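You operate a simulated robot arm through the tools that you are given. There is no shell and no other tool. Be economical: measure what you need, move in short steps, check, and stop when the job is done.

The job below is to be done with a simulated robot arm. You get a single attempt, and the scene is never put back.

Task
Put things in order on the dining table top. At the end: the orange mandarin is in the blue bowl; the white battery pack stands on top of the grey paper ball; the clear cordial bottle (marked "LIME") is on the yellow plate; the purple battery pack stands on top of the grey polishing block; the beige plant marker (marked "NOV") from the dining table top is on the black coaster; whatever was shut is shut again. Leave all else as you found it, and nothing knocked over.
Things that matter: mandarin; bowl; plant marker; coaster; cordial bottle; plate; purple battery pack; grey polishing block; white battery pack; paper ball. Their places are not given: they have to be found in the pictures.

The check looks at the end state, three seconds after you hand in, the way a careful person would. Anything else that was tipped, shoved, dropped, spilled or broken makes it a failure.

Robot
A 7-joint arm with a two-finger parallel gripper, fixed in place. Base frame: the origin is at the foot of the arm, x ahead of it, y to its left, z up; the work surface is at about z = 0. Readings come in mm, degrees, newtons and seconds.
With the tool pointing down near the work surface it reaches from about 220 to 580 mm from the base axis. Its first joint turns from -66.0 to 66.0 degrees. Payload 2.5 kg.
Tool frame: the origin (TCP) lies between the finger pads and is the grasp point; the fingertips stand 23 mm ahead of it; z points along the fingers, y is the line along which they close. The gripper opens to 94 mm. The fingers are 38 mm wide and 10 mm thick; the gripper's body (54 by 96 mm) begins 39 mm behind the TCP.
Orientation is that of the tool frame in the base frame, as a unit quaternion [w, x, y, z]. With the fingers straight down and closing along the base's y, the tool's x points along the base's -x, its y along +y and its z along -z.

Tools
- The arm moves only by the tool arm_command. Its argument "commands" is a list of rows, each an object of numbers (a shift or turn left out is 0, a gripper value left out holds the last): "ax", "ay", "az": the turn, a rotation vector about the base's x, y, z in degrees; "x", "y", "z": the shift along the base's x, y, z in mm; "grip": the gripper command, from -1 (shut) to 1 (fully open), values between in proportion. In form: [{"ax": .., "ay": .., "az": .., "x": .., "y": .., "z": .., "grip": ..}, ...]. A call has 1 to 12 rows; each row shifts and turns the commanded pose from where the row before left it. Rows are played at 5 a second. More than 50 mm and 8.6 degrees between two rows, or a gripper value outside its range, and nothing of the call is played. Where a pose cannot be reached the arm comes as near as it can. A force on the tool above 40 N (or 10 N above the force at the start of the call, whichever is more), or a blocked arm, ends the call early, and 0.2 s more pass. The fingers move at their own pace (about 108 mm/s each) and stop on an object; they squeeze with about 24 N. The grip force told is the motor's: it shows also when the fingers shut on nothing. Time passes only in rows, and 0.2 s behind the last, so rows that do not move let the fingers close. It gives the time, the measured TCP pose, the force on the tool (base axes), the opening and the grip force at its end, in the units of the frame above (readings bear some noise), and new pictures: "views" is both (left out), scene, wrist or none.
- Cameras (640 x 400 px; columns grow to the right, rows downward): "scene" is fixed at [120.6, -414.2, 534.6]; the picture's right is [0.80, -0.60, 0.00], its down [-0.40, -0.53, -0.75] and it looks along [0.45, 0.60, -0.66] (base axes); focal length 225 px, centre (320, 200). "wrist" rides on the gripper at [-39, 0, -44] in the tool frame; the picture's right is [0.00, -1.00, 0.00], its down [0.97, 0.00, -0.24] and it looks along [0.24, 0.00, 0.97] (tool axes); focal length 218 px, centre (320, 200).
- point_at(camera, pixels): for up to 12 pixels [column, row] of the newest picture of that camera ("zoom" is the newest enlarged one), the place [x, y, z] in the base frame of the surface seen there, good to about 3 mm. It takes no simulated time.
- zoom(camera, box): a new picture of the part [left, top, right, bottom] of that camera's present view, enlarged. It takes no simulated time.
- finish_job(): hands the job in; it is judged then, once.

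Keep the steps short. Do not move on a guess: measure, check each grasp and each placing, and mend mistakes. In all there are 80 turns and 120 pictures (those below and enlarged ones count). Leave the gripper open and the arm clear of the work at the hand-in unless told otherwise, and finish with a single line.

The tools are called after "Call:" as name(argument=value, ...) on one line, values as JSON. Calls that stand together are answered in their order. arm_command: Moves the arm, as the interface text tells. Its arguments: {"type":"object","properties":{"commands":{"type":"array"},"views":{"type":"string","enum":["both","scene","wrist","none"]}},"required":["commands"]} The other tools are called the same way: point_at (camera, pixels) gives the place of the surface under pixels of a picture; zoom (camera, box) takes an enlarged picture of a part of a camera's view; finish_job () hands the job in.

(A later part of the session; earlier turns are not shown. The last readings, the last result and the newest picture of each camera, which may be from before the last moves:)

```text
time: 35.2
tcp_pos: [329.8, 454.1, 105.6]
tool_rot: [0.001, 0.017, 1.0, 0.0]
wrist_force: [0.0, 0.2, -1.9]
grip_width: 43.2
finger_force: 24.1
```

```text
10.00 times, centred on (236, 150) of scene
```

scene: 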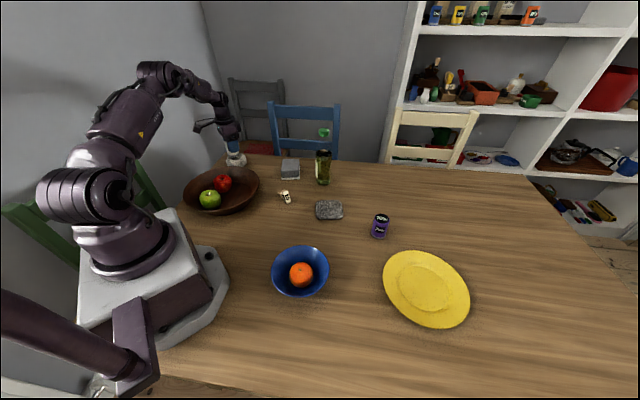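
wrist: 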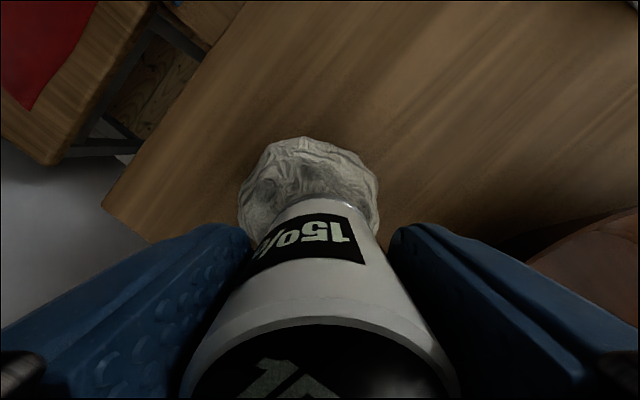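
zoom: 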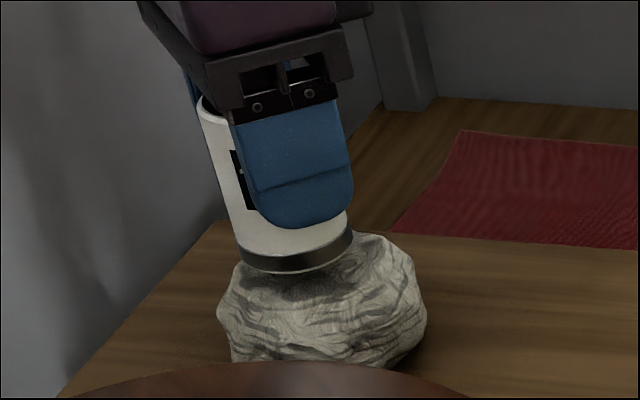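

Alignment is good, and shifting +4 mm in x will centre it. I'll lower in small steps and watch the force.

Call:
arm_command(commands=[{"x": 4, "y": 1, "z": -3}, {"z": -3}, {}, {}], views="none")

Call:
arm_command(commands=[{"z": -1}, {}, {}], views="none")

Call:
arm_command(commands=[{"z": -1}, {}, {}], views="none")

```text
time: 36.2
tcp_pos: [333.1, 455.8, 101.5]
tool_rot: [0.0, 0.017, 1.0, 0.0]
wrist_force: [-0.1, -0.5, -1.0]
grip_width: 43.6
finger_force: 23.9
```

```text
time: 37.0
tcp_pos: [333.1, 453.8, 100.9]
tool_rot: [-0.001, 0.018, 1.0, 0.0]
wrist_force: [-0.5, 0.2, -1.4]
grip_width: 43.0
finger_force: 24.5
```

```text
time: 37.8
tcp_pos: [333.9, 454.4, 100.4]
tool_rot: [0.0, 0.017, 1.0, 0.001]
wrist_force: [0.0, 0.8, -1.4]
grip_width: 43.3
finger_force: 23.9
```

Call:
arm_command(commands=[{"z": -1}, {}, {}], views="none")

Call:
arm_command(commands=[{"z": -1}, {}, {}], views="none")

Call:
zoom(camera="scene", box=[204, 130, 268, 170])

```text
time: 38.6
tcp_pos: [333.2, 455.2, 98.5]
tool_rot: [0.0, 0.017, 1.0, 0.0]
wrist_force: [0.1, 0.5, -2.5]
grip_width: 43.3
finger_force: 24.5
```

```text
time: 39.4
tcp_pos: [334.2, 455.7, 96.4]
tool_rot: [0.0, 0.017, 1.0, 0.0]
wrist_force: [-0.4, -0.2, -1.8]
grip_width: 43.8
finger_force: 24.1
```

```text
10.00 times, centred on (236, 150) of scene
```

zoom: 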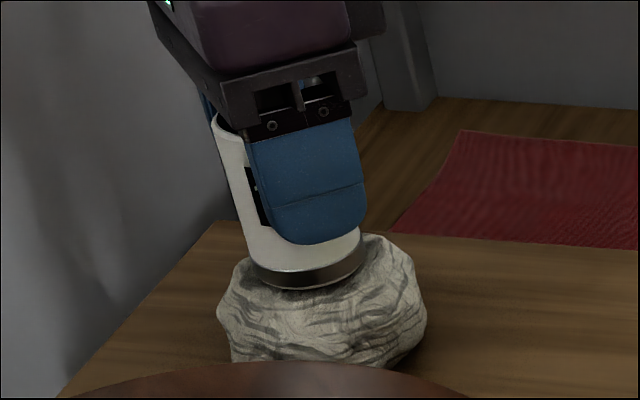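

Nearly touching. I'll take two more 1 mm steps.

Call:
arm_command(commands=[{"z": -1}, {}, {}], views="none")

Call:
arm_command(commands=[{"z": -0.7}, {}, {}], views="none")

```text
time: 40.2
tcp_pos: [333.3, 455.3, 97.7]
tool_rot: [0.0, 0.018, 1.0, 0.0]
wrist_force: [0.0, 0.5, -1.4]
grip_width: 43.3
finger_force: 24.2
```

```text
time: 41.0
tcp_pos: [331.4, 455.0, 96.4]
tool_rot: [0.001, 0.018, 1.0, 0.0]
wrist_force: [0.1, 0.3, -2.4]
grip_width: 43.2
finger_force: 23.8
```

Call:
arm_command(commands=[{"z": -0.7}, {}, {}], views="none")

Call:
arm_command(commands=[{"z": -0.7}, {}, {}], views="none")

Call:
arm_command(commands=[{"z": -0.7}, {}, {}], views="none")

```text
time: 41.8
tcp_pos: [332.0, 454.8, 96.6]
tool_rot: [0.0, 0.017, 1.0, 0.0]
wrist_force: [0.2, 0.6, -1.0]
grip_width: 43.4
finger_force: 23.4
```

```text
time: 42.6
tcp_pos: [333.0, 454.5, 95.7]
tool_rot: [0.0, 0.018, 1.0, 0.001]
wrist_force: [-2.1, 0.9, 6.4]
grip_width: 43.3
finger_force: 23.8
```

```text
time: 43.4
tcp_pos: [333.6, 455.4, 94.8]
tool_rot: [0.001, 0.017, 1.0, 0.0]
wrist_force: [-0.6, 0.5, 7.3]
grip_width: 43.0
finger_force: 23.9
```

Contact is made at about 7 N. I'll open slowly to 62 mm, wait, look, and only then rise.

Call:
arm_command(commands=[{"z": 0.4}, {"grip": 0.0}, {"grip": 0.1}, {"grip": 0.35}, {}, {}], views="wrist")

Call:
zoom(camera="scene", box=[204, 130, 268, 170])

```text
time: 44.8
tcp_pos: [332.8, 455.2, 94.9]
tool_rot: [0.0, 0.017, 1.0, 0.0]
wrist_force: [-0.6, 0.5, 0.2]
grip_width: 63.4
finger_force: 0.1
```

wrist: 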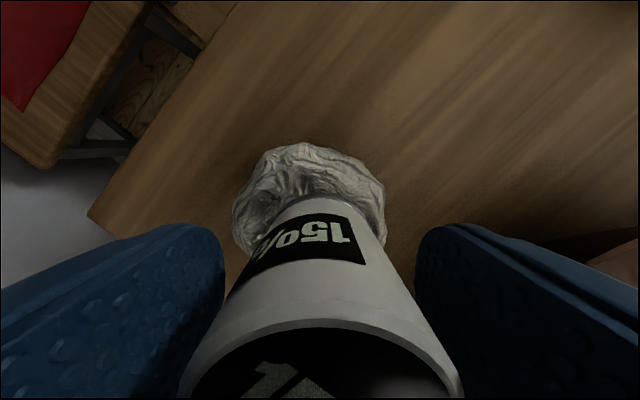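

```text
10.00 times, centred on (236, 150) of scene
```

zoom: 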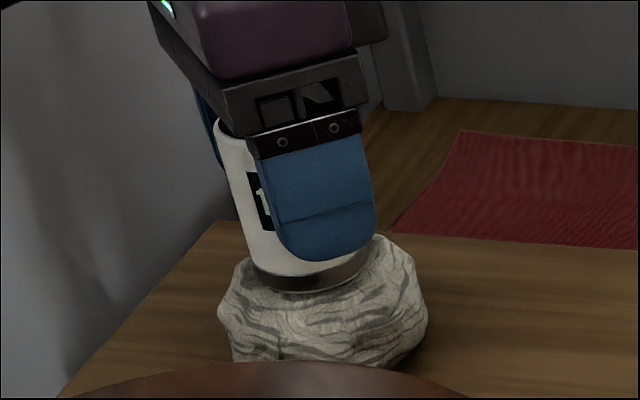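

The white battery stands on the ball. I'll rise straight up, then travel high at z≈245 toward the purple battery, leaving the marker for last because standing it up is delicate.

Call:
arm_command(commands=[{"z": 25}, {"z": 45}, {"z": 45}, {"z": 35, "grip": 1}, {"x": 12, "y": -47}, {"x": 12, "y": -47}, {"x": 12, "y": -47}, {"x": 12, "y": -47}, {"x": 12, "y": -47}, {"x": 12, "y": -47}, {}], views="scene")

Call:
zoom(camera="scene", box=[204, 120, 300, 180])

Call:
arm_command(commands=[{"x": 12, "y": -47}, {"x": 12, "y": -47}, {"x": 12, "y": -47}, {"x": 12, "y": -47}, {"x": 13, "y": -47}, {"x": 13, "y": -47}, {"x": 12, "y": -42}, {}])

```text
time: 47.2
tcp_pos: [409.3, 173.6, 244.7]
tool_rot: [0.001, 0.017, 1.0, 0.0]
wrist_force: [-0.1, -0.2, 0.7]
grip_width: 94.4
finger_force: 0.0
```

scene: 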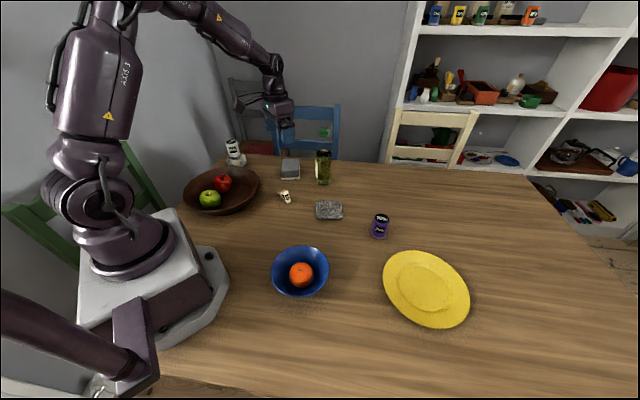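

```text
6.67 times, centred on (252, 150) of scene
```

zoom: 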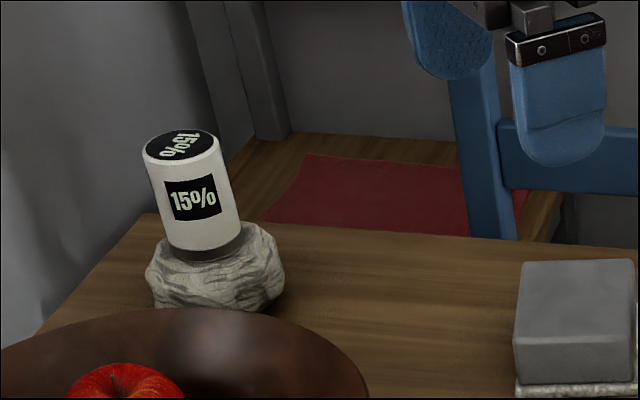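

```text
time: 49.0
tcp_pos: [494.8, -154.6, 247.4]
tool_rot: [0.0, 0.017, 1.0, 0.0]
wrist_force: [0.6, 0.4, 0.2]
grip_width: 94.1
finger_force: 0.0
```

scene: 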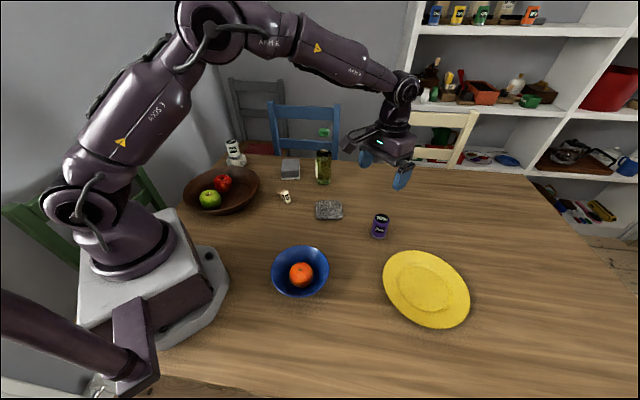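
wrist: 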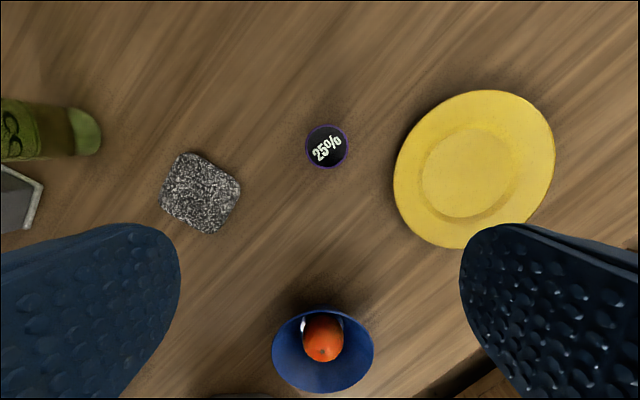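

The white battery stands fine. I'll measure the purple battery and the plate from here.

Call:
point_at(camera="wrist", pixels=[[326, 147], [307, 147], [346, 147], [326, 128], [326, 167], [470, 172], [424, 172], [517, 172], [470, 127], [470, 215], [398, 172], [552, 172]])

```text
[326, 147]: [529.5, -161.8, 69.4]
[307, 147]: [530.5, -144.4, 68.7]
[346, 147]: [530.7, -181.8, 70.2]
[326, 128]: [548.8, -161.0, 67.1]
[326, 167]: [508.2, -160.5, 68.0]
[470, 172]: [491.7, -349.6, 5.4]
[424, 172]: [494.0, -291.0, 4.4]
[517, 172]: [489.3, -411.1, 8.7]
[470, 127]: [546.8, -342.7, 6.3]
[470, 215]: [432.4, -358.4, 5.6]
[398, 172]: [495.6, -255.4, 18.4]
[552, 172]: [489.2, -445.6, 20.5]
```

The purple battery's centre is (529, -162) and its top is at z≈69. I'll approach with a 62 mm opening.

Call:
arm_command(commands=[{"x": 34, "y": -8, "grip": 0.32}, {"z": -45}, {"z": -45}, {"z": -45}, {"z": -15}, {}, {}], views="wrist")

```text
time: 50.6
tcp_pos: [526.0, -158.0, 93.6]
tool_rot: [0.0, 0.018, 1.0, 0.0]
wrist_force: [0.3, 0.5, -0.2]
grip_width: 61.7
finger_force: 0.0
```

wrist: 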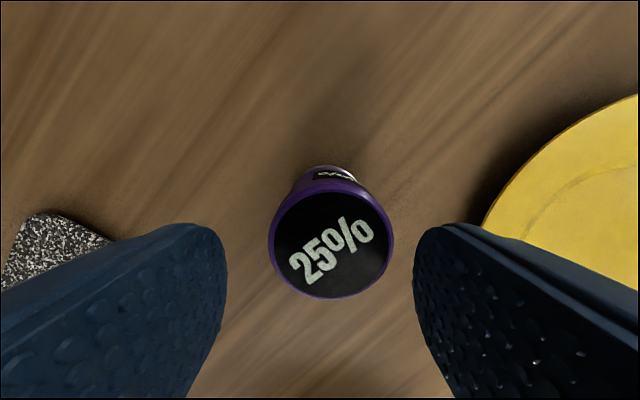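

The battery sits about 3.5 mm toward -y and about 5 mm ahead. I'll correct, lower to z≈48 and close.

Call:
arm_command(commands=[{"x": 5, "y": -3.5, "z": -10}, {"z": -20}, {"z": -16}, {}, {"grip": -0.05}, {"grip": -1}, {}, {}], views="wrist")

```text
time: 52.4
tcp_pos: [531.3, -162.4, 47.7]
tool_rot: [0.0, 0.017, 1.0, 0.001]
wrist_force: [0.0, -0.7, -0.1]
grip_width: 43.3
finger_force: 24.6
```

wrist: 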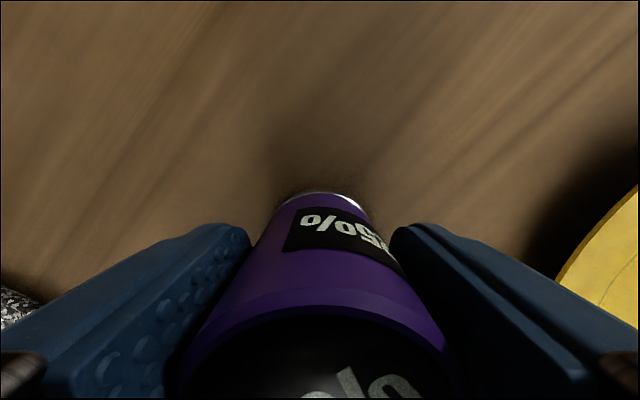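

Gripped. I'll lift to z≈163, retract to x≈410 to stay clear of the bottle, then go across toward the grey block.

Call:
arm_command(commands=[{"z": 25}, {"z": 45}, {"z": 45}, {"x": -40, "y": 20}, {"x": -40, "y": 25}, {"x": -35, "y": 30}, {"y": 48}, {"y": 48}, {"y": 48}, {"y": 48}, {}], views="none")

Call:
arm_command(commands=[{"y": 48}, {"y": 48}, {"y": 48}, {"x": -5, "y": 20}, {}, {}])

```text
time: 54.8
tcp_pos: [416.9, 103.2, 161.6]
tool_rot: [0.001, 0.017, 1.0, 0.0]
wrist_force: [0.1, -0.7, -2.3]
grip_width: 43.2
finger_force: 23.9
```

```text
time: 56.2
tcp_pos: [412.7, 270.2, 163.0]
tool_rot: [-0.001, 0.018, 1.0, 0.0]
wrist_force: [-0.1, -0.1, -1.9]
grip_width: 43.0
finger_force: 24.4
```

scene: 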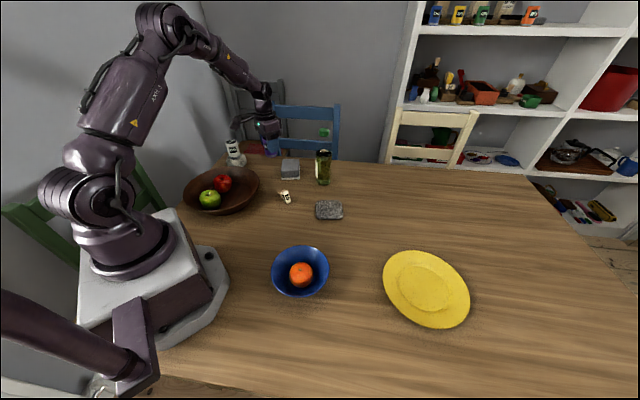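
wrist: 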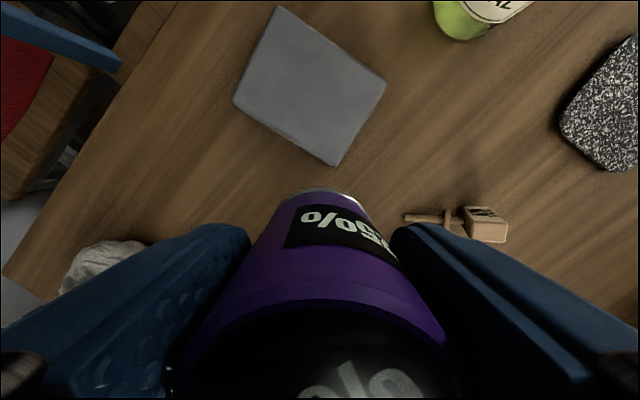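

The block is visible, so I'll measure its top.

Call:
point_at(camera="wrist", pixels=[[279, 10], [382, 84], [236, 100], [335, 162], [309, 88], [280, 60], [340, 110]])

```text
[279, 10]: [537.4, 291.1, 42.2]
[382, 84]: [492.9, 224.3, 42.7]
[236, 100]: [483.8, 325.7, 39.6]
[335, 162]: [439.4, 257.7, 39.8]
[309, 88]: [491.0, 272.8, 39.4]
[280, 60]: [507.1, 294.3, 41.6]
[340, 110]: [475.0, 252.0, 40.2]
```

The block's top is centred at (488, 275), z≈41, so contact should be at TCP z≈88.5. I'll carry the battery over and lower to about 94.

Call:
arm_command(commands=[{"x": 38, "y": 2}, {"x": 37, "y": 2}, {}, {"z": -40}, {"z": -27}, {}, {}], views="scene")

Call:
zoom(camera="scene", box=[258, 146, 322, 186])

Call:
arm_command(commands=[{"z": -2}, {}, {}], views="none")

```text
time: 57.8
tcp_pos: [487.2, 273.2, 96.1]
tool_rot: [0.0, 0.017, 1.0, 0.0]
wrist_force: [0.2, 0.1, -2.3]
grip_width: 43.2
finger_force: 24.0
```

scene: 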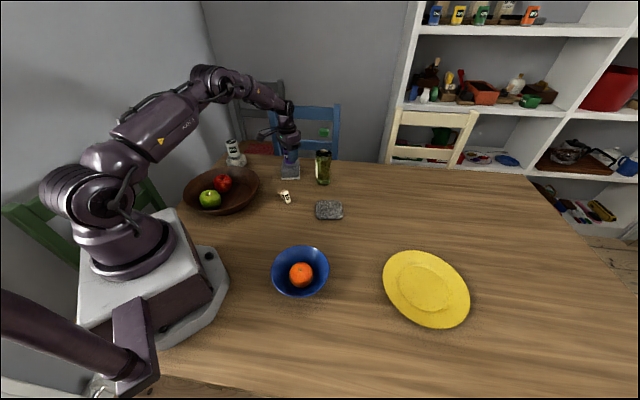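

```text
10.00 times, centred on (290, 166) of scene
```

zoom: 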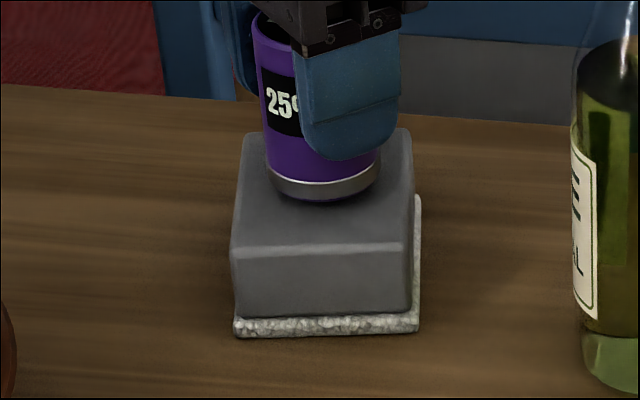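

```text
time: 58.6
tcp_pos: [486.8, 273.1, 94.6]
tool_rot: [0.0, 0.017, 1.0, 0.001]
wrist_force: [-0.4, -0.3, -1.9]
grip_width: 43.1
finger_force: 24.3
```

Call:
arm_command(commands=[{"z": -2}, {"z": -1}, {}, {}], views="none")

Call:
arm_command(commands=[{"z": -1}, {}, {}], views="none")

Call:
arm_command(commands=[{"z": -1}, {}, {}], views="none")

```text
time: 59.6
tcp_pos: [485.6, 272.8, 90.4]
tool_rot: [0.0, 0.017, 1.0, 0.0]
wrist_force: [-0.4, -0.5, -2.2]
grip_width: 43.5
finger_force: 24.3
```

```text
time: 60.4
tcp_pos: [485.1, 272.9, 90.3]
tool_rot: [0.0, 0.017, 1.0, 0.0]
wrist_force: [-0.3, -0.9, -1.5]
grip_width: 43.7
finger_force: 23.6
```

```text
time: 61.2
tcp_pos: [485.2, 272.7, 88.5]
tool_rot: [0.001, 0.018, 1.0, 0.001]
wrist_force: [-0.6, -1.8, 3.8]
grip_width: 43.4
finger_force: 24.0
```

Contact, with the force now pushing up. I'll open slowly to 62 mm, wait and look.

Call:
arm_command(commands=[{"grip": 0.0}, {"grip": 0.1}, {"grip": 0.35}, {}, {}, {"z": 25}, {"z": 45}, {"z": 45}, {}])

Call:
zoom(camera="scene", box=[250, 136, 346, 196])

```text
time: 63.2
tcp_pos: [485.9, 272.3, 203.6]
tool_rot: [0.0, 0.017, 1.0, 0.0]
wrist_force: [-0.9, -0.3, 0.1]
grip_width: 63.5
finger_force: 0.1
```

scene: 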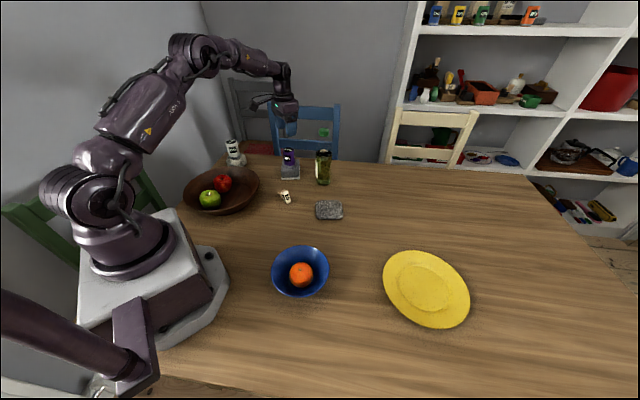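
wrist: 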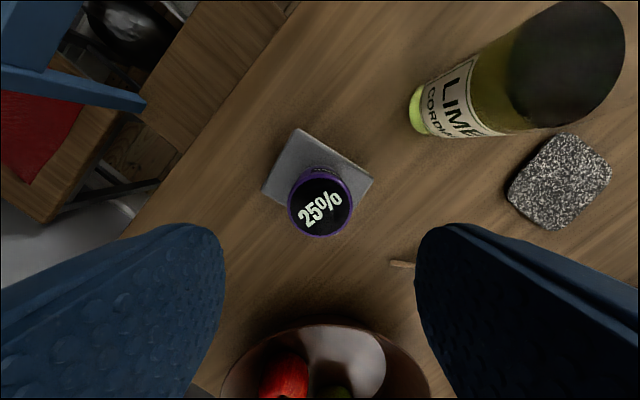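

```text
6.67 times, centred on (298, 166) of scene
```

zoom: 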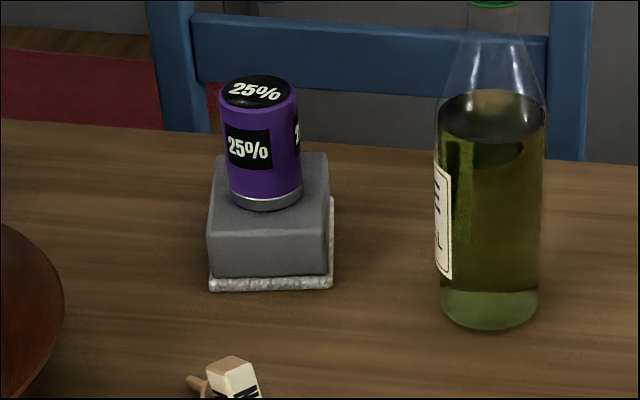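

The purple battery stands on the block. Next is the bottle. I'll measure its cap and base before moving near it.

Call:
zoom(camera="scene", box=[304, 118, 344, 190])

Call:
point_at(camera="scene", pixels=[[324, 132], [324, 128], [321, 132], [327, 132], [324, 136], [324, 142], [324, 170], [324, 181], [317, 175], [330, 175], [324, 185]])

Call:
point_at(camera="wrist", pixels=[[416, 87], [412, 110], [428, 132], [440, 100], [570, 60], [470, 65], [495, 130]])

```text
5.56 times, centred on (324, 154) of scene
```

zoom: 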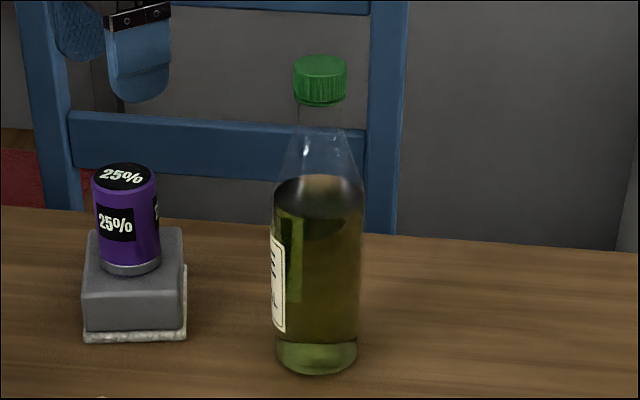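

```text
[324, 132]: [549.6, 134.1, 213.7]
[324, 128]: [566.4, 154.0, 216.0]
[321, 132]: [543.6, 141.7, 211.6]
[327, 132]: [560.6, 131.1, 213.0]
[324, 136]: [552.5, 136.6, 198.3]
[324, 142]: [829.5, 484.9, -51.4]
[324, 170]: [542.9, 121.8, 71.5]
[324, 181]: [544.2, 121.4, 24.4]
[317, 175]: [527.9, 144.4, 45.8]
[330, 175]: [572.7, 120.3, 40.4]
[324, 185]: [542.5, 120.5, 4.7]
```

```text
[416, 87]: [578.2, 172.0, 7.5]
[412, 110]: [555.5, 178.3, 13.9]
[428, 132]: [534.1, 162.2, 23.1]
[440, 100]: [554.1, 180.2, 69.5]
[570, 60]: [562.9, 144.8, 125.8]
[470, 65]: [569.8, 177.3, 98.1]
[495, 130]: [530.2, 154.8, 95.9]
```

The cap's top is at z≈216 and the bottle axis is about (560, 146), 579 mm out, close to the reach limit. I'll rise to z≈290 first, then move over it.

Call:
arm_command(commands=[{"z": 45}, {"z": 40}, {"x": 10, "y": -45}, {"x": 20, "y": -40}, {"x": 22, "y": -41}, {"x": 20}, {}, {}])

```text
time: 65.0
tcp_pos: [556.9, 146.5, 288.7]
tool_rot: [0.0, 0.018, 1.0, 0.001]
wrist_force: [0.4, 0.3, -0.3]
grip_width: 63.6
finger_force: 0.0
```

scene: 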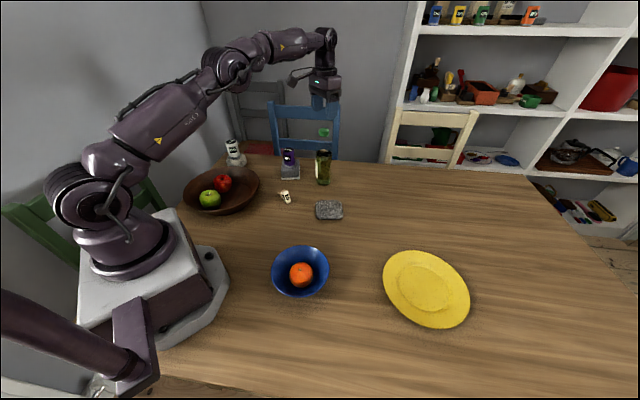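
wrist: 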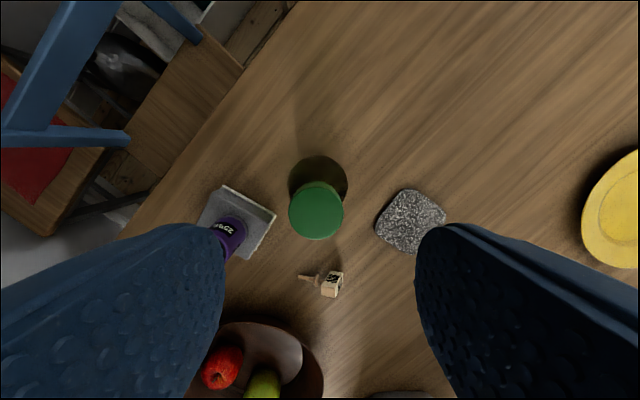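

The cap is nearly centred, at (316, 210) in the wrist view, and about 30 mm across. I'll move (+4, +2) and lower to z≈206, then look.

Call:
arm_command(commands=[{"x": 4, "y": 2, "z": -30}, {"z": -30}, {"z": -23}, {}, {}])

Call:
zoom(camera="scene", box=[292, 100, 356, 190])

```text
time: 66.2
tcp_pos: [560.8, 146.9, 206.4]
tool_rot: [-0.001, 0.018, 1.0, 0.0]
wrist_force: [-0.5, -0.2, -0.5]
grip_width: 63.9
finger_force: 0.1
```

scene: 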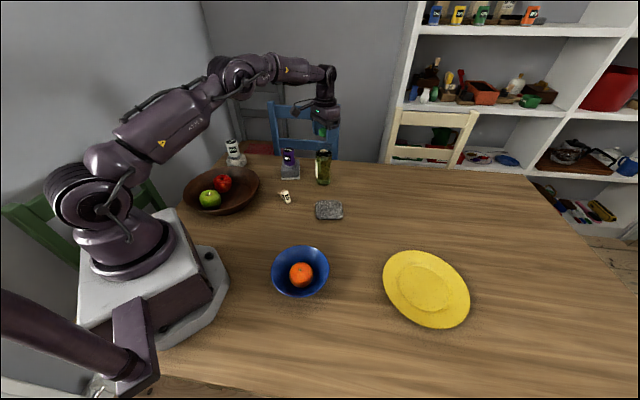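
wrist: 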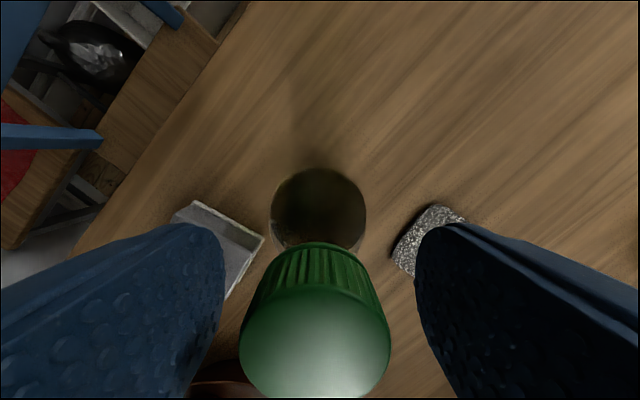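

```text
4.44 times, centred on (324, 145) of scene
```

zoom: 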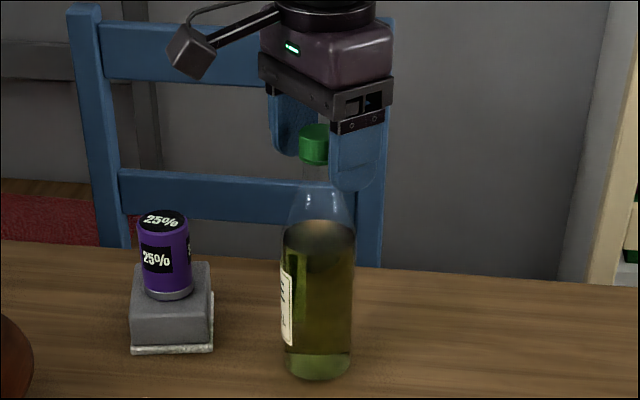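

The cap is centred between the fingers. I'll go 3 mm lower and close.

Call:
arm_command(commands=[{"z": -3}, {"grip": -0.2}, {"grip": -0.35}, {"grip": -1}, {}, {}], views="wrist")

Call:
arm_command(commands=[{"z": 10}, {"z": 20}, {"z": 30}, {}, {}])

```text
time: 67.6
tcp_pos: [560.3, 147.2, 203.0]
tool_rot: [0.0, 0.017, 1.0, -0.001]
wrist_force: [0.4, 2.4, 1.8]
grip_width: 31.4
finger_force: 23.9
```

wrist: 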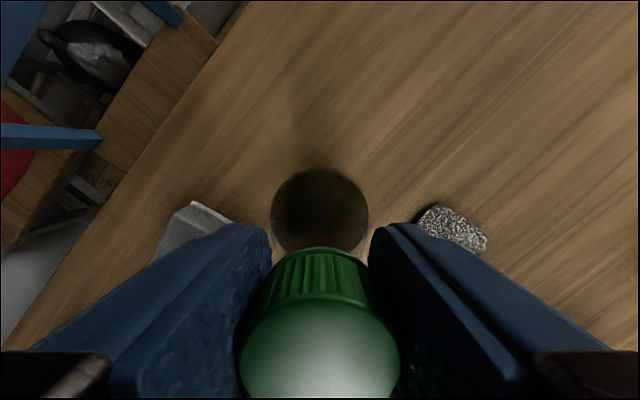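

```text
time: 68.8
tcp_pos: [560.3, 146.0, 263.6]
tool_rot: [0.0, 0.018, 1.0, 0.0]
wrist_force: [-0.5, 0.7, -5.9]
grip_width: 31.3
finger_force: 23.9
```

scene: 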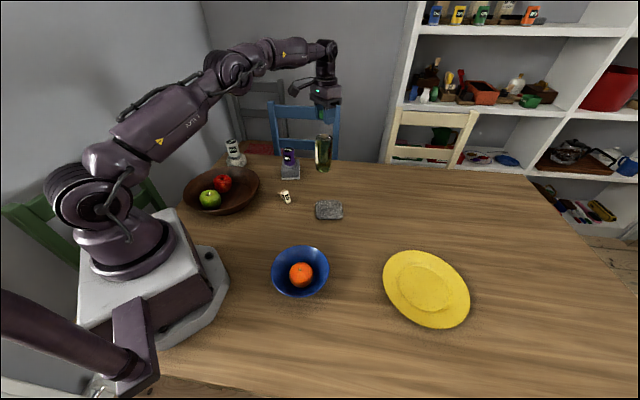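
wrist: 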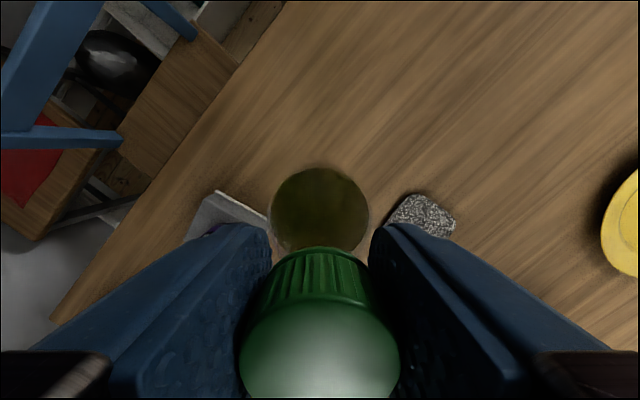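

The bottle is lifted and upright; the load reads about 6 N. I'll carry it gently to the plate, whose centre is about (490, -350). My target is (480, -338).

Call:
arm_command(commands=[{"x": -1, "y": -10, "z": 10}, {"x": -3, "y": -20}, {"x": -5, "y": -30}, {"x": -5, "y": -30}, {"x": -5, "y": -30}, {"x": -5, "y": -30}, {"x": -5, "y": -30}, {"x": -5, "y": -30}, {"x": -5, "y": -30}, {"x": -5, "y": -20}, {"y": -10}, {}], views="scene")

Call:
arm_command(commands=[{"y": -10}, {"x": -4, "y": -20}, {"x": -5, "y": -30}, {"x": -5, "y": -30}, {"x": -5, "y": -30}, {"x": -5, "y": -30}, {"x": -5, "y": -30}, {"x": -4, "y": -20}, {"x": -3, "y": -10}, {}, {}])

```text
time: 71.4
tcp_pos: [516.0, -120.9, 273.1]
tool_rot: [0.0, 0.018, 1.0, 0.0]
wrist_force: [0.0, 0.1, -7.1]
grip_width: 31.0
finger_force: 24.3
```

scene: 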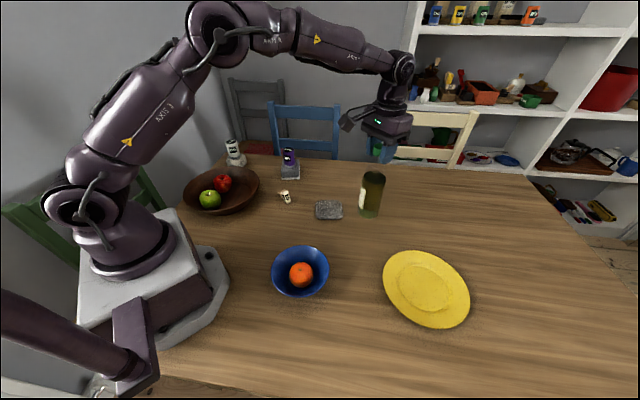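

```text
time: 73.8
tcp_pos: [480.0, -330.4, 274.0]
tool_rot: [-0.001, 0.017, 1.0, 0.0]
wrist_force: [-0.1, -0.2, -7.1]
grip_width: 31.1
finger_force: 23.7
```

scene: 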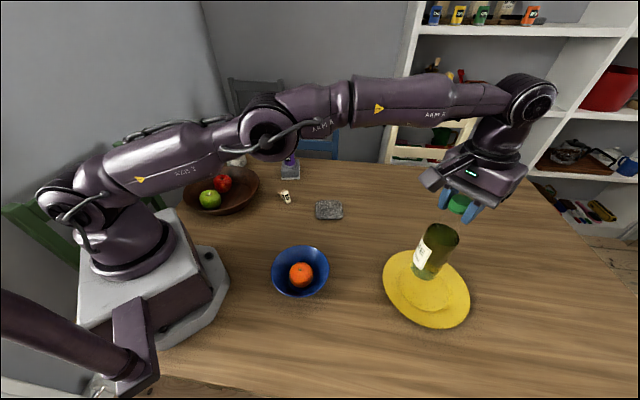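
wrist: 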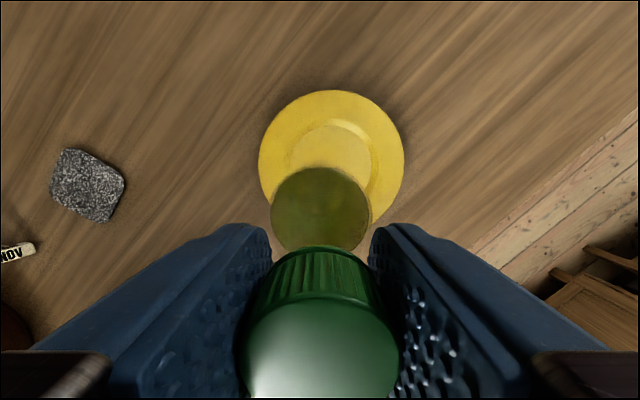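

The plate centre is about (495, -348). I'll shift (+6, -10) and lower to just above the plate surface; contact should be at z≈208.

Call:
arm_command(commands=[{"x": 3, "y": -5}, {"x": 3, "y": -5}, {"z": -20}, {"z": -20}, {"z": -14}, {"z": -6}, {}, {}])

Call:
zoom(camera="scene", box=[370, 180, 498, 340])

```text
time: 75.6
tcp_pos: [489.5, -341.4, 213.9]
tool_rot: [-0.001, 0.018, 1.0, 0.002]
wrist_force: [0.8, -0.1, -6.5]
grip_width: 31.0
finger_force: 24.4
out of reach, approached as far as the arm can: row 2, 4, 6
```

scene: 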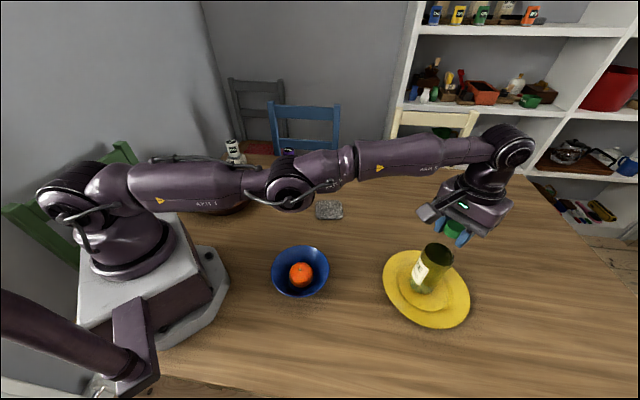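
wrist: 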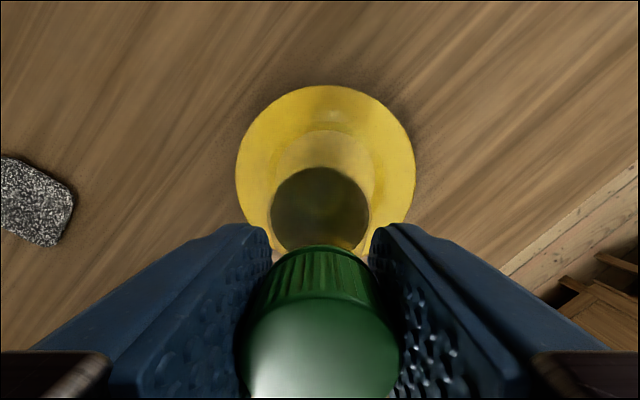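

```text
2.50 times, centred on (434, 260) of scene
```

zoom: 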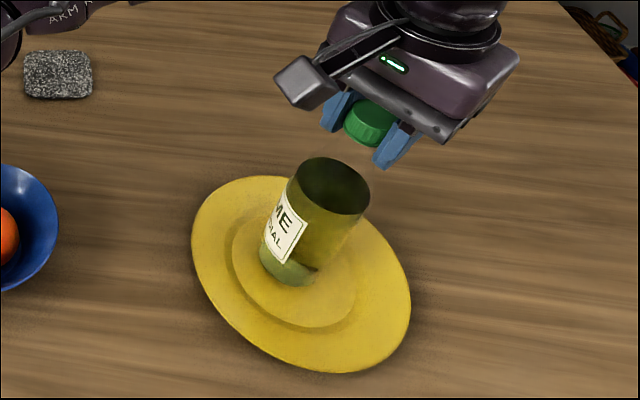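

The base is over the flat well, but the arm is at its reach limit. I'll pull in 5 mm to keep control and lower in small steps.

Call:
arm_command(commands=[{"x": -5, "y": 3}, {}, {"z": -2}, {}, {}], views="none")

Call:
arm_command(commands=[{"z": -1.5}, {}, {}], views="none")

Call:
arm_command(commands=[{"z": -1.5}, {}, {}], views="none")

```text
time: 76.8
tcp_pos: [489.7, -341.4, 211.4]
tool_rot: [0.0, 0.017, 1.0, 0.0]
wrist_force: [0.6, -0.6, -6.3]
grip_width: 31.0
finger_force: 23.7
out of reach, approached as far as the arm can: row 1
```

```text
time: 77.6
tcp_pos: [490.2, -341.0, 209.6]
tool_rot: [0.0, 0.017, 1.0, 0.001]
wrist_force: [-0.3, 0.9, -6.9]
grip_width: 31.4
finger_force: 24.1
```

```text
time: 78.4
tcp_pos: [489.8, -340.5, 209.0]
tool_rot: [0.0, 0.017, 1.0, 0.0]
wrist_force: [-4.3, 2.3, 7.8]
grip_width: 31.2
finger_force: 24.3
```

It's touching; the load went from -7 to +8 N. I'll ease up 0.7 mm, then open slowly and look.

Call:
arm_command(commands=[{"z": 0.7}, {}, {"grip": -0.3}, {"grip": -0.15}, {"grip": 0.1}, {"grip": 0.35}, {}, {}])

Call:
zoom(camera="scene", box=[370, 180, 498, 340])

```text
time: 80.2
tcp_pos: [489.9, -341.3, 208.4]
tool_rot: [-0.001, 0.018, 1.0, 0.0]
wrist_force: [0.1, -0.5, 0.6]
grip_width: 63.7
finger_force: 0.1
```

scene: 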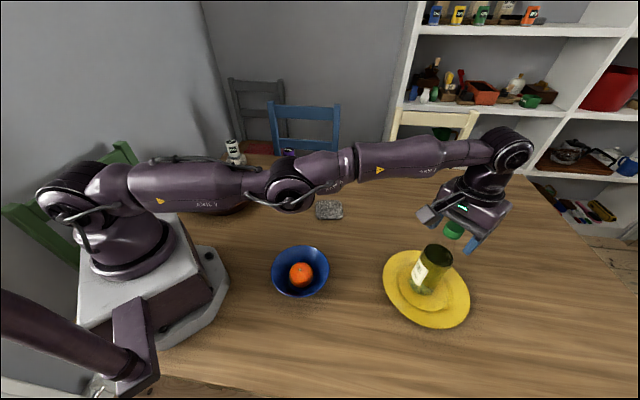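
wrist: 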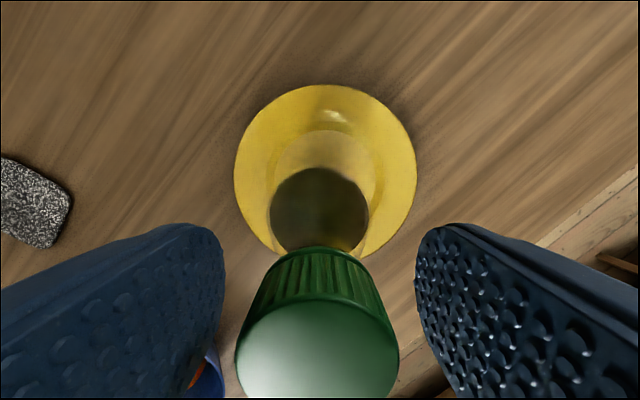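

```text
2.50 times, centred on (434, 260) of scene
```

zoom: 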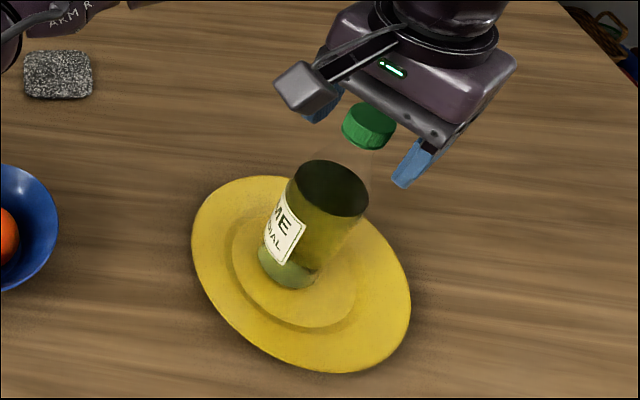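

The bottle stands on the plate. I'll rise straight up past the cap, then head back toward the marker.

Call:
arm_command(commands=[{"z": 25}, {"z": 35}, {"x": -10, "z": 30}, {"x": -40, "y": 25}, {"x": -20, "y": 45}, {"y": 48}, {"y": 48}, {"y": 48}, {"y": 48}, {"y": 48}, {"y": 40}, {}])

```text
time: 82.8
tcp_pos: [559.8, -63.1, 352.5]
tool_rot: [-0.001, 0.018, 1.0, 0.0]
wrist_force: [0.5, -0.4, -0.3]
grip_width: 63.7
finger_force: 0.1
out of reach, approached as far as the arm can: row 2, 4, 5, 6, 7, 8, 9, 10, 11
```

scene: 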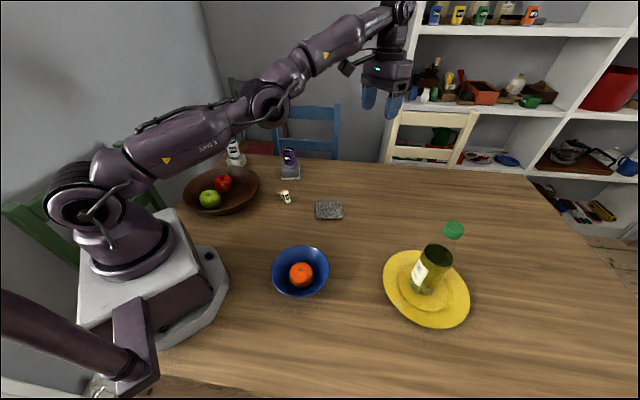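
wrist: 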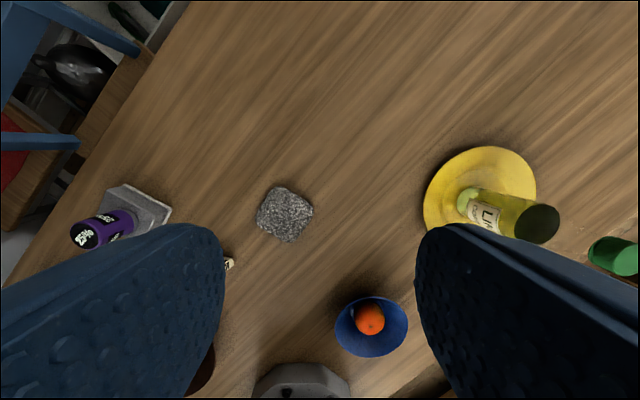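

Nothing was touched; the arm just got pulled along its reach limit. I'll bring it inward toward the marker for a close look.

Call:
arm_command(commands=[{"x": -45}, {"x": -45, "y": 15}, {"x": -40, "y": 25}, {"x": -35, "y": 30}, {"x": -30, "y": 30, "z": -20}, {"x": -20, "y": 25, "z": -35}, {"z": -35}, {"z": -30}, {}])

```text
time: 84.8
tcp_pos: [574.7, 61.3, 310.8]
tool_rot: [-0.001, 0.017, 1.0, 0.0]
wrist_force: [-0.2, 0.1, -0.4]
grip_width: 63.4
finger_force: 0.0
out of reach, approached as far as the arm can: row 1, 2, 3, 4, 5, 6, 7, 8
```

scene: 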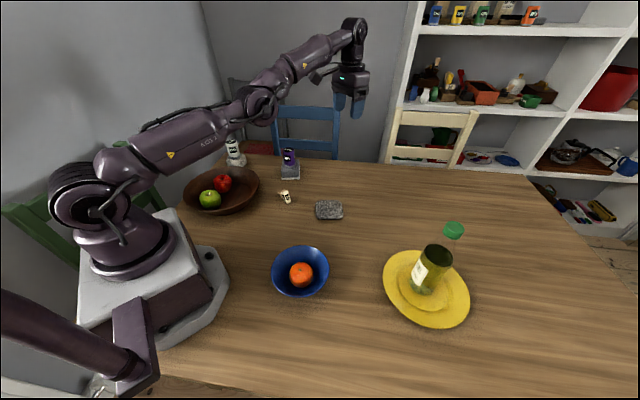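
wrist: 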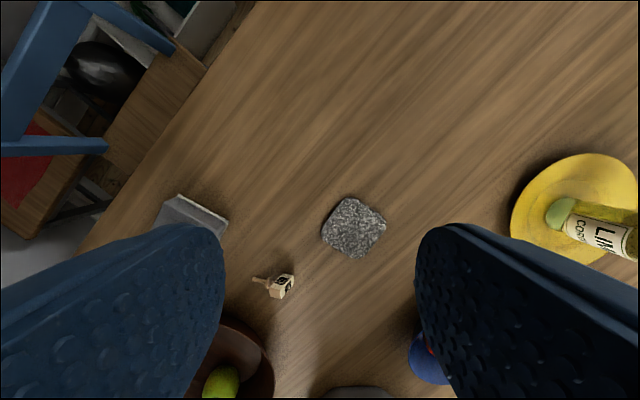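

The arm lags the command and seems stuck nearly straight. I'll play idle rows to see whether it keeps moving.

Call:
arm_command(commands=[{}, {}, {}], views="none")

Call:
arm_command(commands=[{"z": -10}, {}], views="none")

```text
time: 85.6
tcp_pos: [575.1, 60.6, 311.0]
tool_rot: [0.0, 0.018, 1.0, 0.0]
wrist_force: [0.8, 0.3, -0.3]
grip_width: 63.3
finger_force: 0.1
```

```text
time: 86.2
tcp_pos: [576.6, 60.8, 301.1]
tool_rot: [0.0, 0.017, 1.0, 0.0]
wrist_force: [0.0, 1.0, -0.1]
grip_width: 63.6
finger_force: 0.1
out of reach, approached as far as the arm can: row 1
```

The command resets to the actual pose, and inward moves fail because the elbow is nearly straight. Tilting the tool so the fingers point outward should bring the wrist inward and bend the elbow.

Call:
arm_command(commands=[{"ay": -5}, {}, {"ay": -5}, {}], views="none")

Call:
arm_command(commands=[{"x": -10}, {}, {"x": -10}, {}], views="none")

```text
time: 87.2
tcp_pos: [604.9, 63.7, 309.9]
tool_rot: [0.087, 0.017, 0.996, 0.001]
wrist_force: [-0.9, -0.2, -0.2]
grip_width: 63.7
finger_force: 0.0
out of reach, approached as far as the arm can: row 1, 3
```

```text
time: 88.2
tcp_pos: [602.1, 65.2, 316.3]
tool_rot: [0.087, 0.017, 0.996, 0.0]
wrist_force: [-0.2, -0.5, -0.1]
grip_width: 63.5
finger_force: 0.0
out of reach, approached as far as the arm can: row 1, 3
```

The wrist is on the edge of its reach sphere, and the shoulder line points along about (0.94, 0.10, 0.31). Pushing the command straight inward along that line avoids sliding, so I'll try that.

Call:
arm_command(commands=[{"x": -42, "y": -5, "z": -14}, {}, {"x": -42, "y": -5, "z": -14}, {}], views="none")

```text
time: 89.2
tcp_pos: [603.3, 65.1, 316.5]
tool_rot: [0.086, 0.018, 0.996, 0.001]
wrist_force: [-0.2, 0.6, -0.7]
grip_width: 63.4
finger_force: 0.1
out of reach, approached as far as the arm can: row 1, 3
```

Pushing inward did nothing. A tilt the opposite way, combined with an inward shift, should make the elbow share the rotation and bend.

Call:
arm_command(commands=[{"ay": 8, "x": -45}, {}, {"x": -45}, {}], views="none")

```text
time: 90.2
tcp_pos: [572.3, 69.1, 332.9]
tool_rot: [0.017, 0.018, 1.0, 0.0]
wrist_force: [-0.2, -0.1, 0.4]
grip_width: 63.5
finger_force: 0.0
out of reach, approached as far as the arm can: row 1, 3
```

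Perhaps the elbow has gone slightly past straight. I'll push outward while tilting the fingers inward, which should bend the elbow the right way, and then pull in.

Call:
arm_command(commands=[{"x": 15, "z": 5}, {}, {"ay": 8, "x": -20}, {"ay": 8, "x": -20}, {}, {"x": -30, "z": -10}, {}, {"x": -30, "z": -10}, {}], views="scene")

```text
time: 92.2
tcp_pos: [469.6, 70.7, 319.1]
tool_rot: [-0.122, 0.017, 0.992, -0.002]
wrist_force: [-0.2, 0.4, -0.5]
grip_width: 63.6
finger_force: 0.1
out of reach, approached as far as the arm can: row 1, 3
```

scene: 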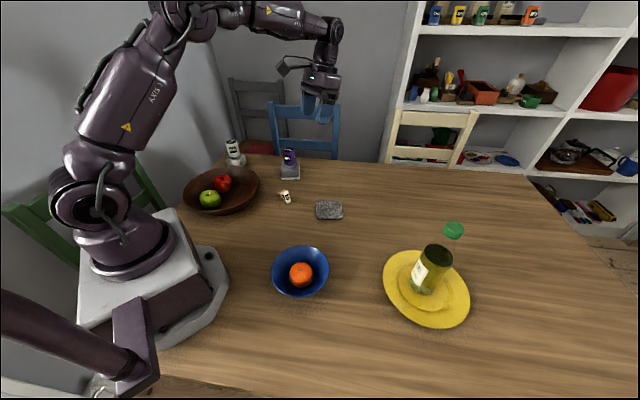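

That freed the arm; it's back in its normal range. I'll straighten the tool and move over the marker at z≈200 while turning the tool by -88°, so it closes along base x, across the 15 mm side of the head.

Call:
arm_command(commands=[{"ay": -7, "x": -20, "z": -20}, {"ay": -7, "x": -20, "z": -20}, {"az": -8, "x": -20, "y": 15, "z": -20}, {"az": -8, "x": -15, "y": 15, "z": -20}, {"az": -8, "y": 15, "z": -20}, {"az": -8, "z": -20}, {"az": -8}, {"az": -8}, {"az": -8}, {"az": -8}, {"az": -8}, {"az": -8}], views="none")

Call:
arm_command(commands=[{"az": -8}, {"grip": 0.1}, {}], views="wrist")

```text
time: 94.8
tcp_pos: [392.8, 115.5, 196.8]
tool_rot: [-0.001, 0.656, 0.754, 0.0]
wrist_force: [-0.5, 1.3, -0.2]
grip_width: 63.5
finger_force: 0.1
```

```text
time: 95.6
tcp_pos: [394.3, 114.4, 197.8]
tool_rot: [0.0, 0.707, 0.707, 0.0]
wrist_force: [0.1, 0.0, 0.9]
grip_width: 51.7
finger_force: 0.1
```

wrist: 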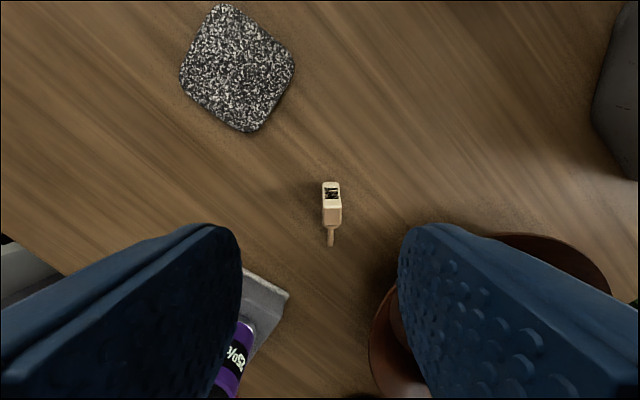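

The tool is aligned with the marker: its stem points down the picture, which is +y. I'll zoom in and measure.

Call:
zoom(camera="wrist", box=[290, 165, 370, 255])

Call:
point_at(camera="wrist", pixels=[[332, 186], [331, 194], [332, 203], [332, 212], [332, 220], [331, 228], [331, 236], [331, 244], [325, 212], [340, 212]])

```text
4.44 times, centred on (330, 210) of wrist
```

zoom: 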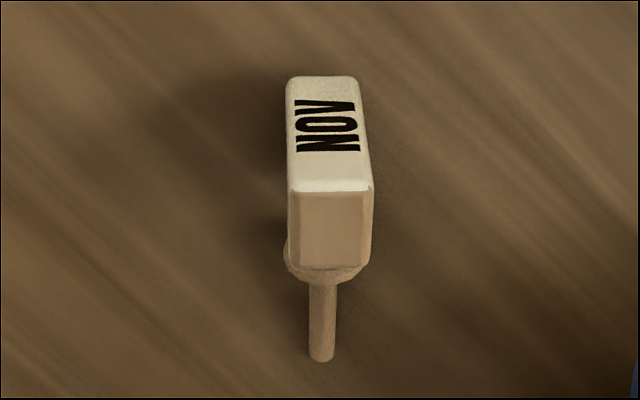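

```text
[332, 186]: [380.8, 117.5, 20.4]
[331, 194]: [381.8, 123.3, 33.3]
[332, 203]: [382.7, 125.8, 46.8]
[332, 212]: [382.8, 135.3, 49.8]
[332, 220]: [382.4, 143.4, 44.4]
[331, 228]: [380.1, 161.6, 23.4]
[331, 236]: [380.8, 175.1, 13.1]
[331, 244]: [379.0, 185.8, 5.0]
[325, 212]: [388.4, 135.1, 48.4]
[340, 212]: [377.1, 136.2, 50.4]
```

The head's centre is about (382, 128, 27), tilted roughly 22°, with the stem sloping down toward +y. I'll grip it with the tool tilted 15° about x at z≈33, so that standing it up later needs less wrist tilt.

Call:
arm_command(commands=[{"x": -12, "y": 13.5, "z": -35, "ax": 7.5}, {"z": -40, "ax": 7.5}, {"z": -40}, {"z": -30}, {}, {}], views="wrist")

```text
time: 97.0
tcp_pos: [382.2, 128.3, 48.2]
tool_rot: [-0.092, 0.701, 0.701, 0.092]
wrist_force: [-0.2, 0.0, 0.4]
grip_width: 51.5
finger_force: 0.0
```

wrist: 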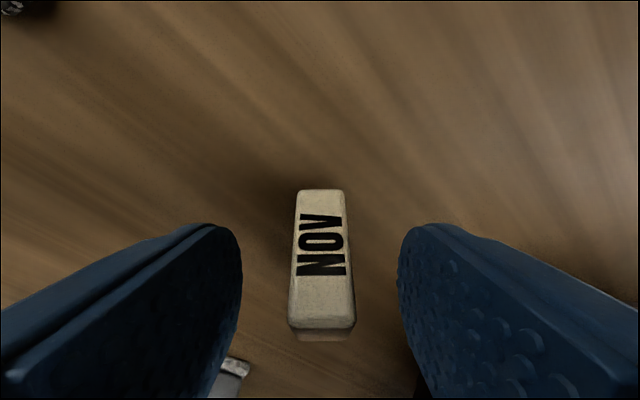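

The head is centred between the fingers. I'll lower 14 mm and close.

Call:
arm_command(commands=[{"z": -8}, {"z": -6}, {}, {"grip": -0.3}, {"grip": -1}, {}, {}, {"z": 15}, {"z": 30}, {"z": 40}, {}], views="wrist")

```text
time: 99.4
tcp_pos: [381.1, 125.9, 121.9]
tool_rot: [-0.093, 0.701, 0.701, 0.091]
wrist_force: [-0.4, -0.2, 0.2]
grip_width: 17.1
finger_force: 24.6
```

wrist: 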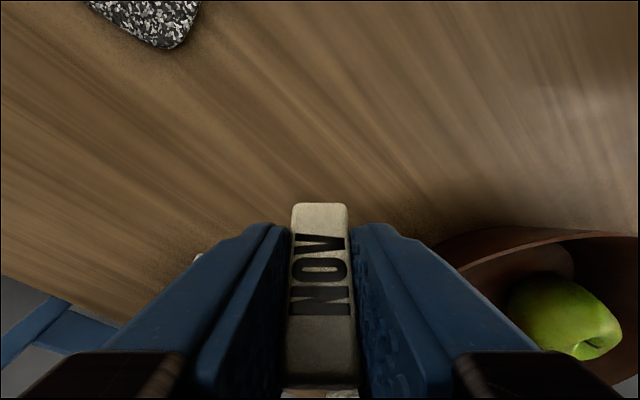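

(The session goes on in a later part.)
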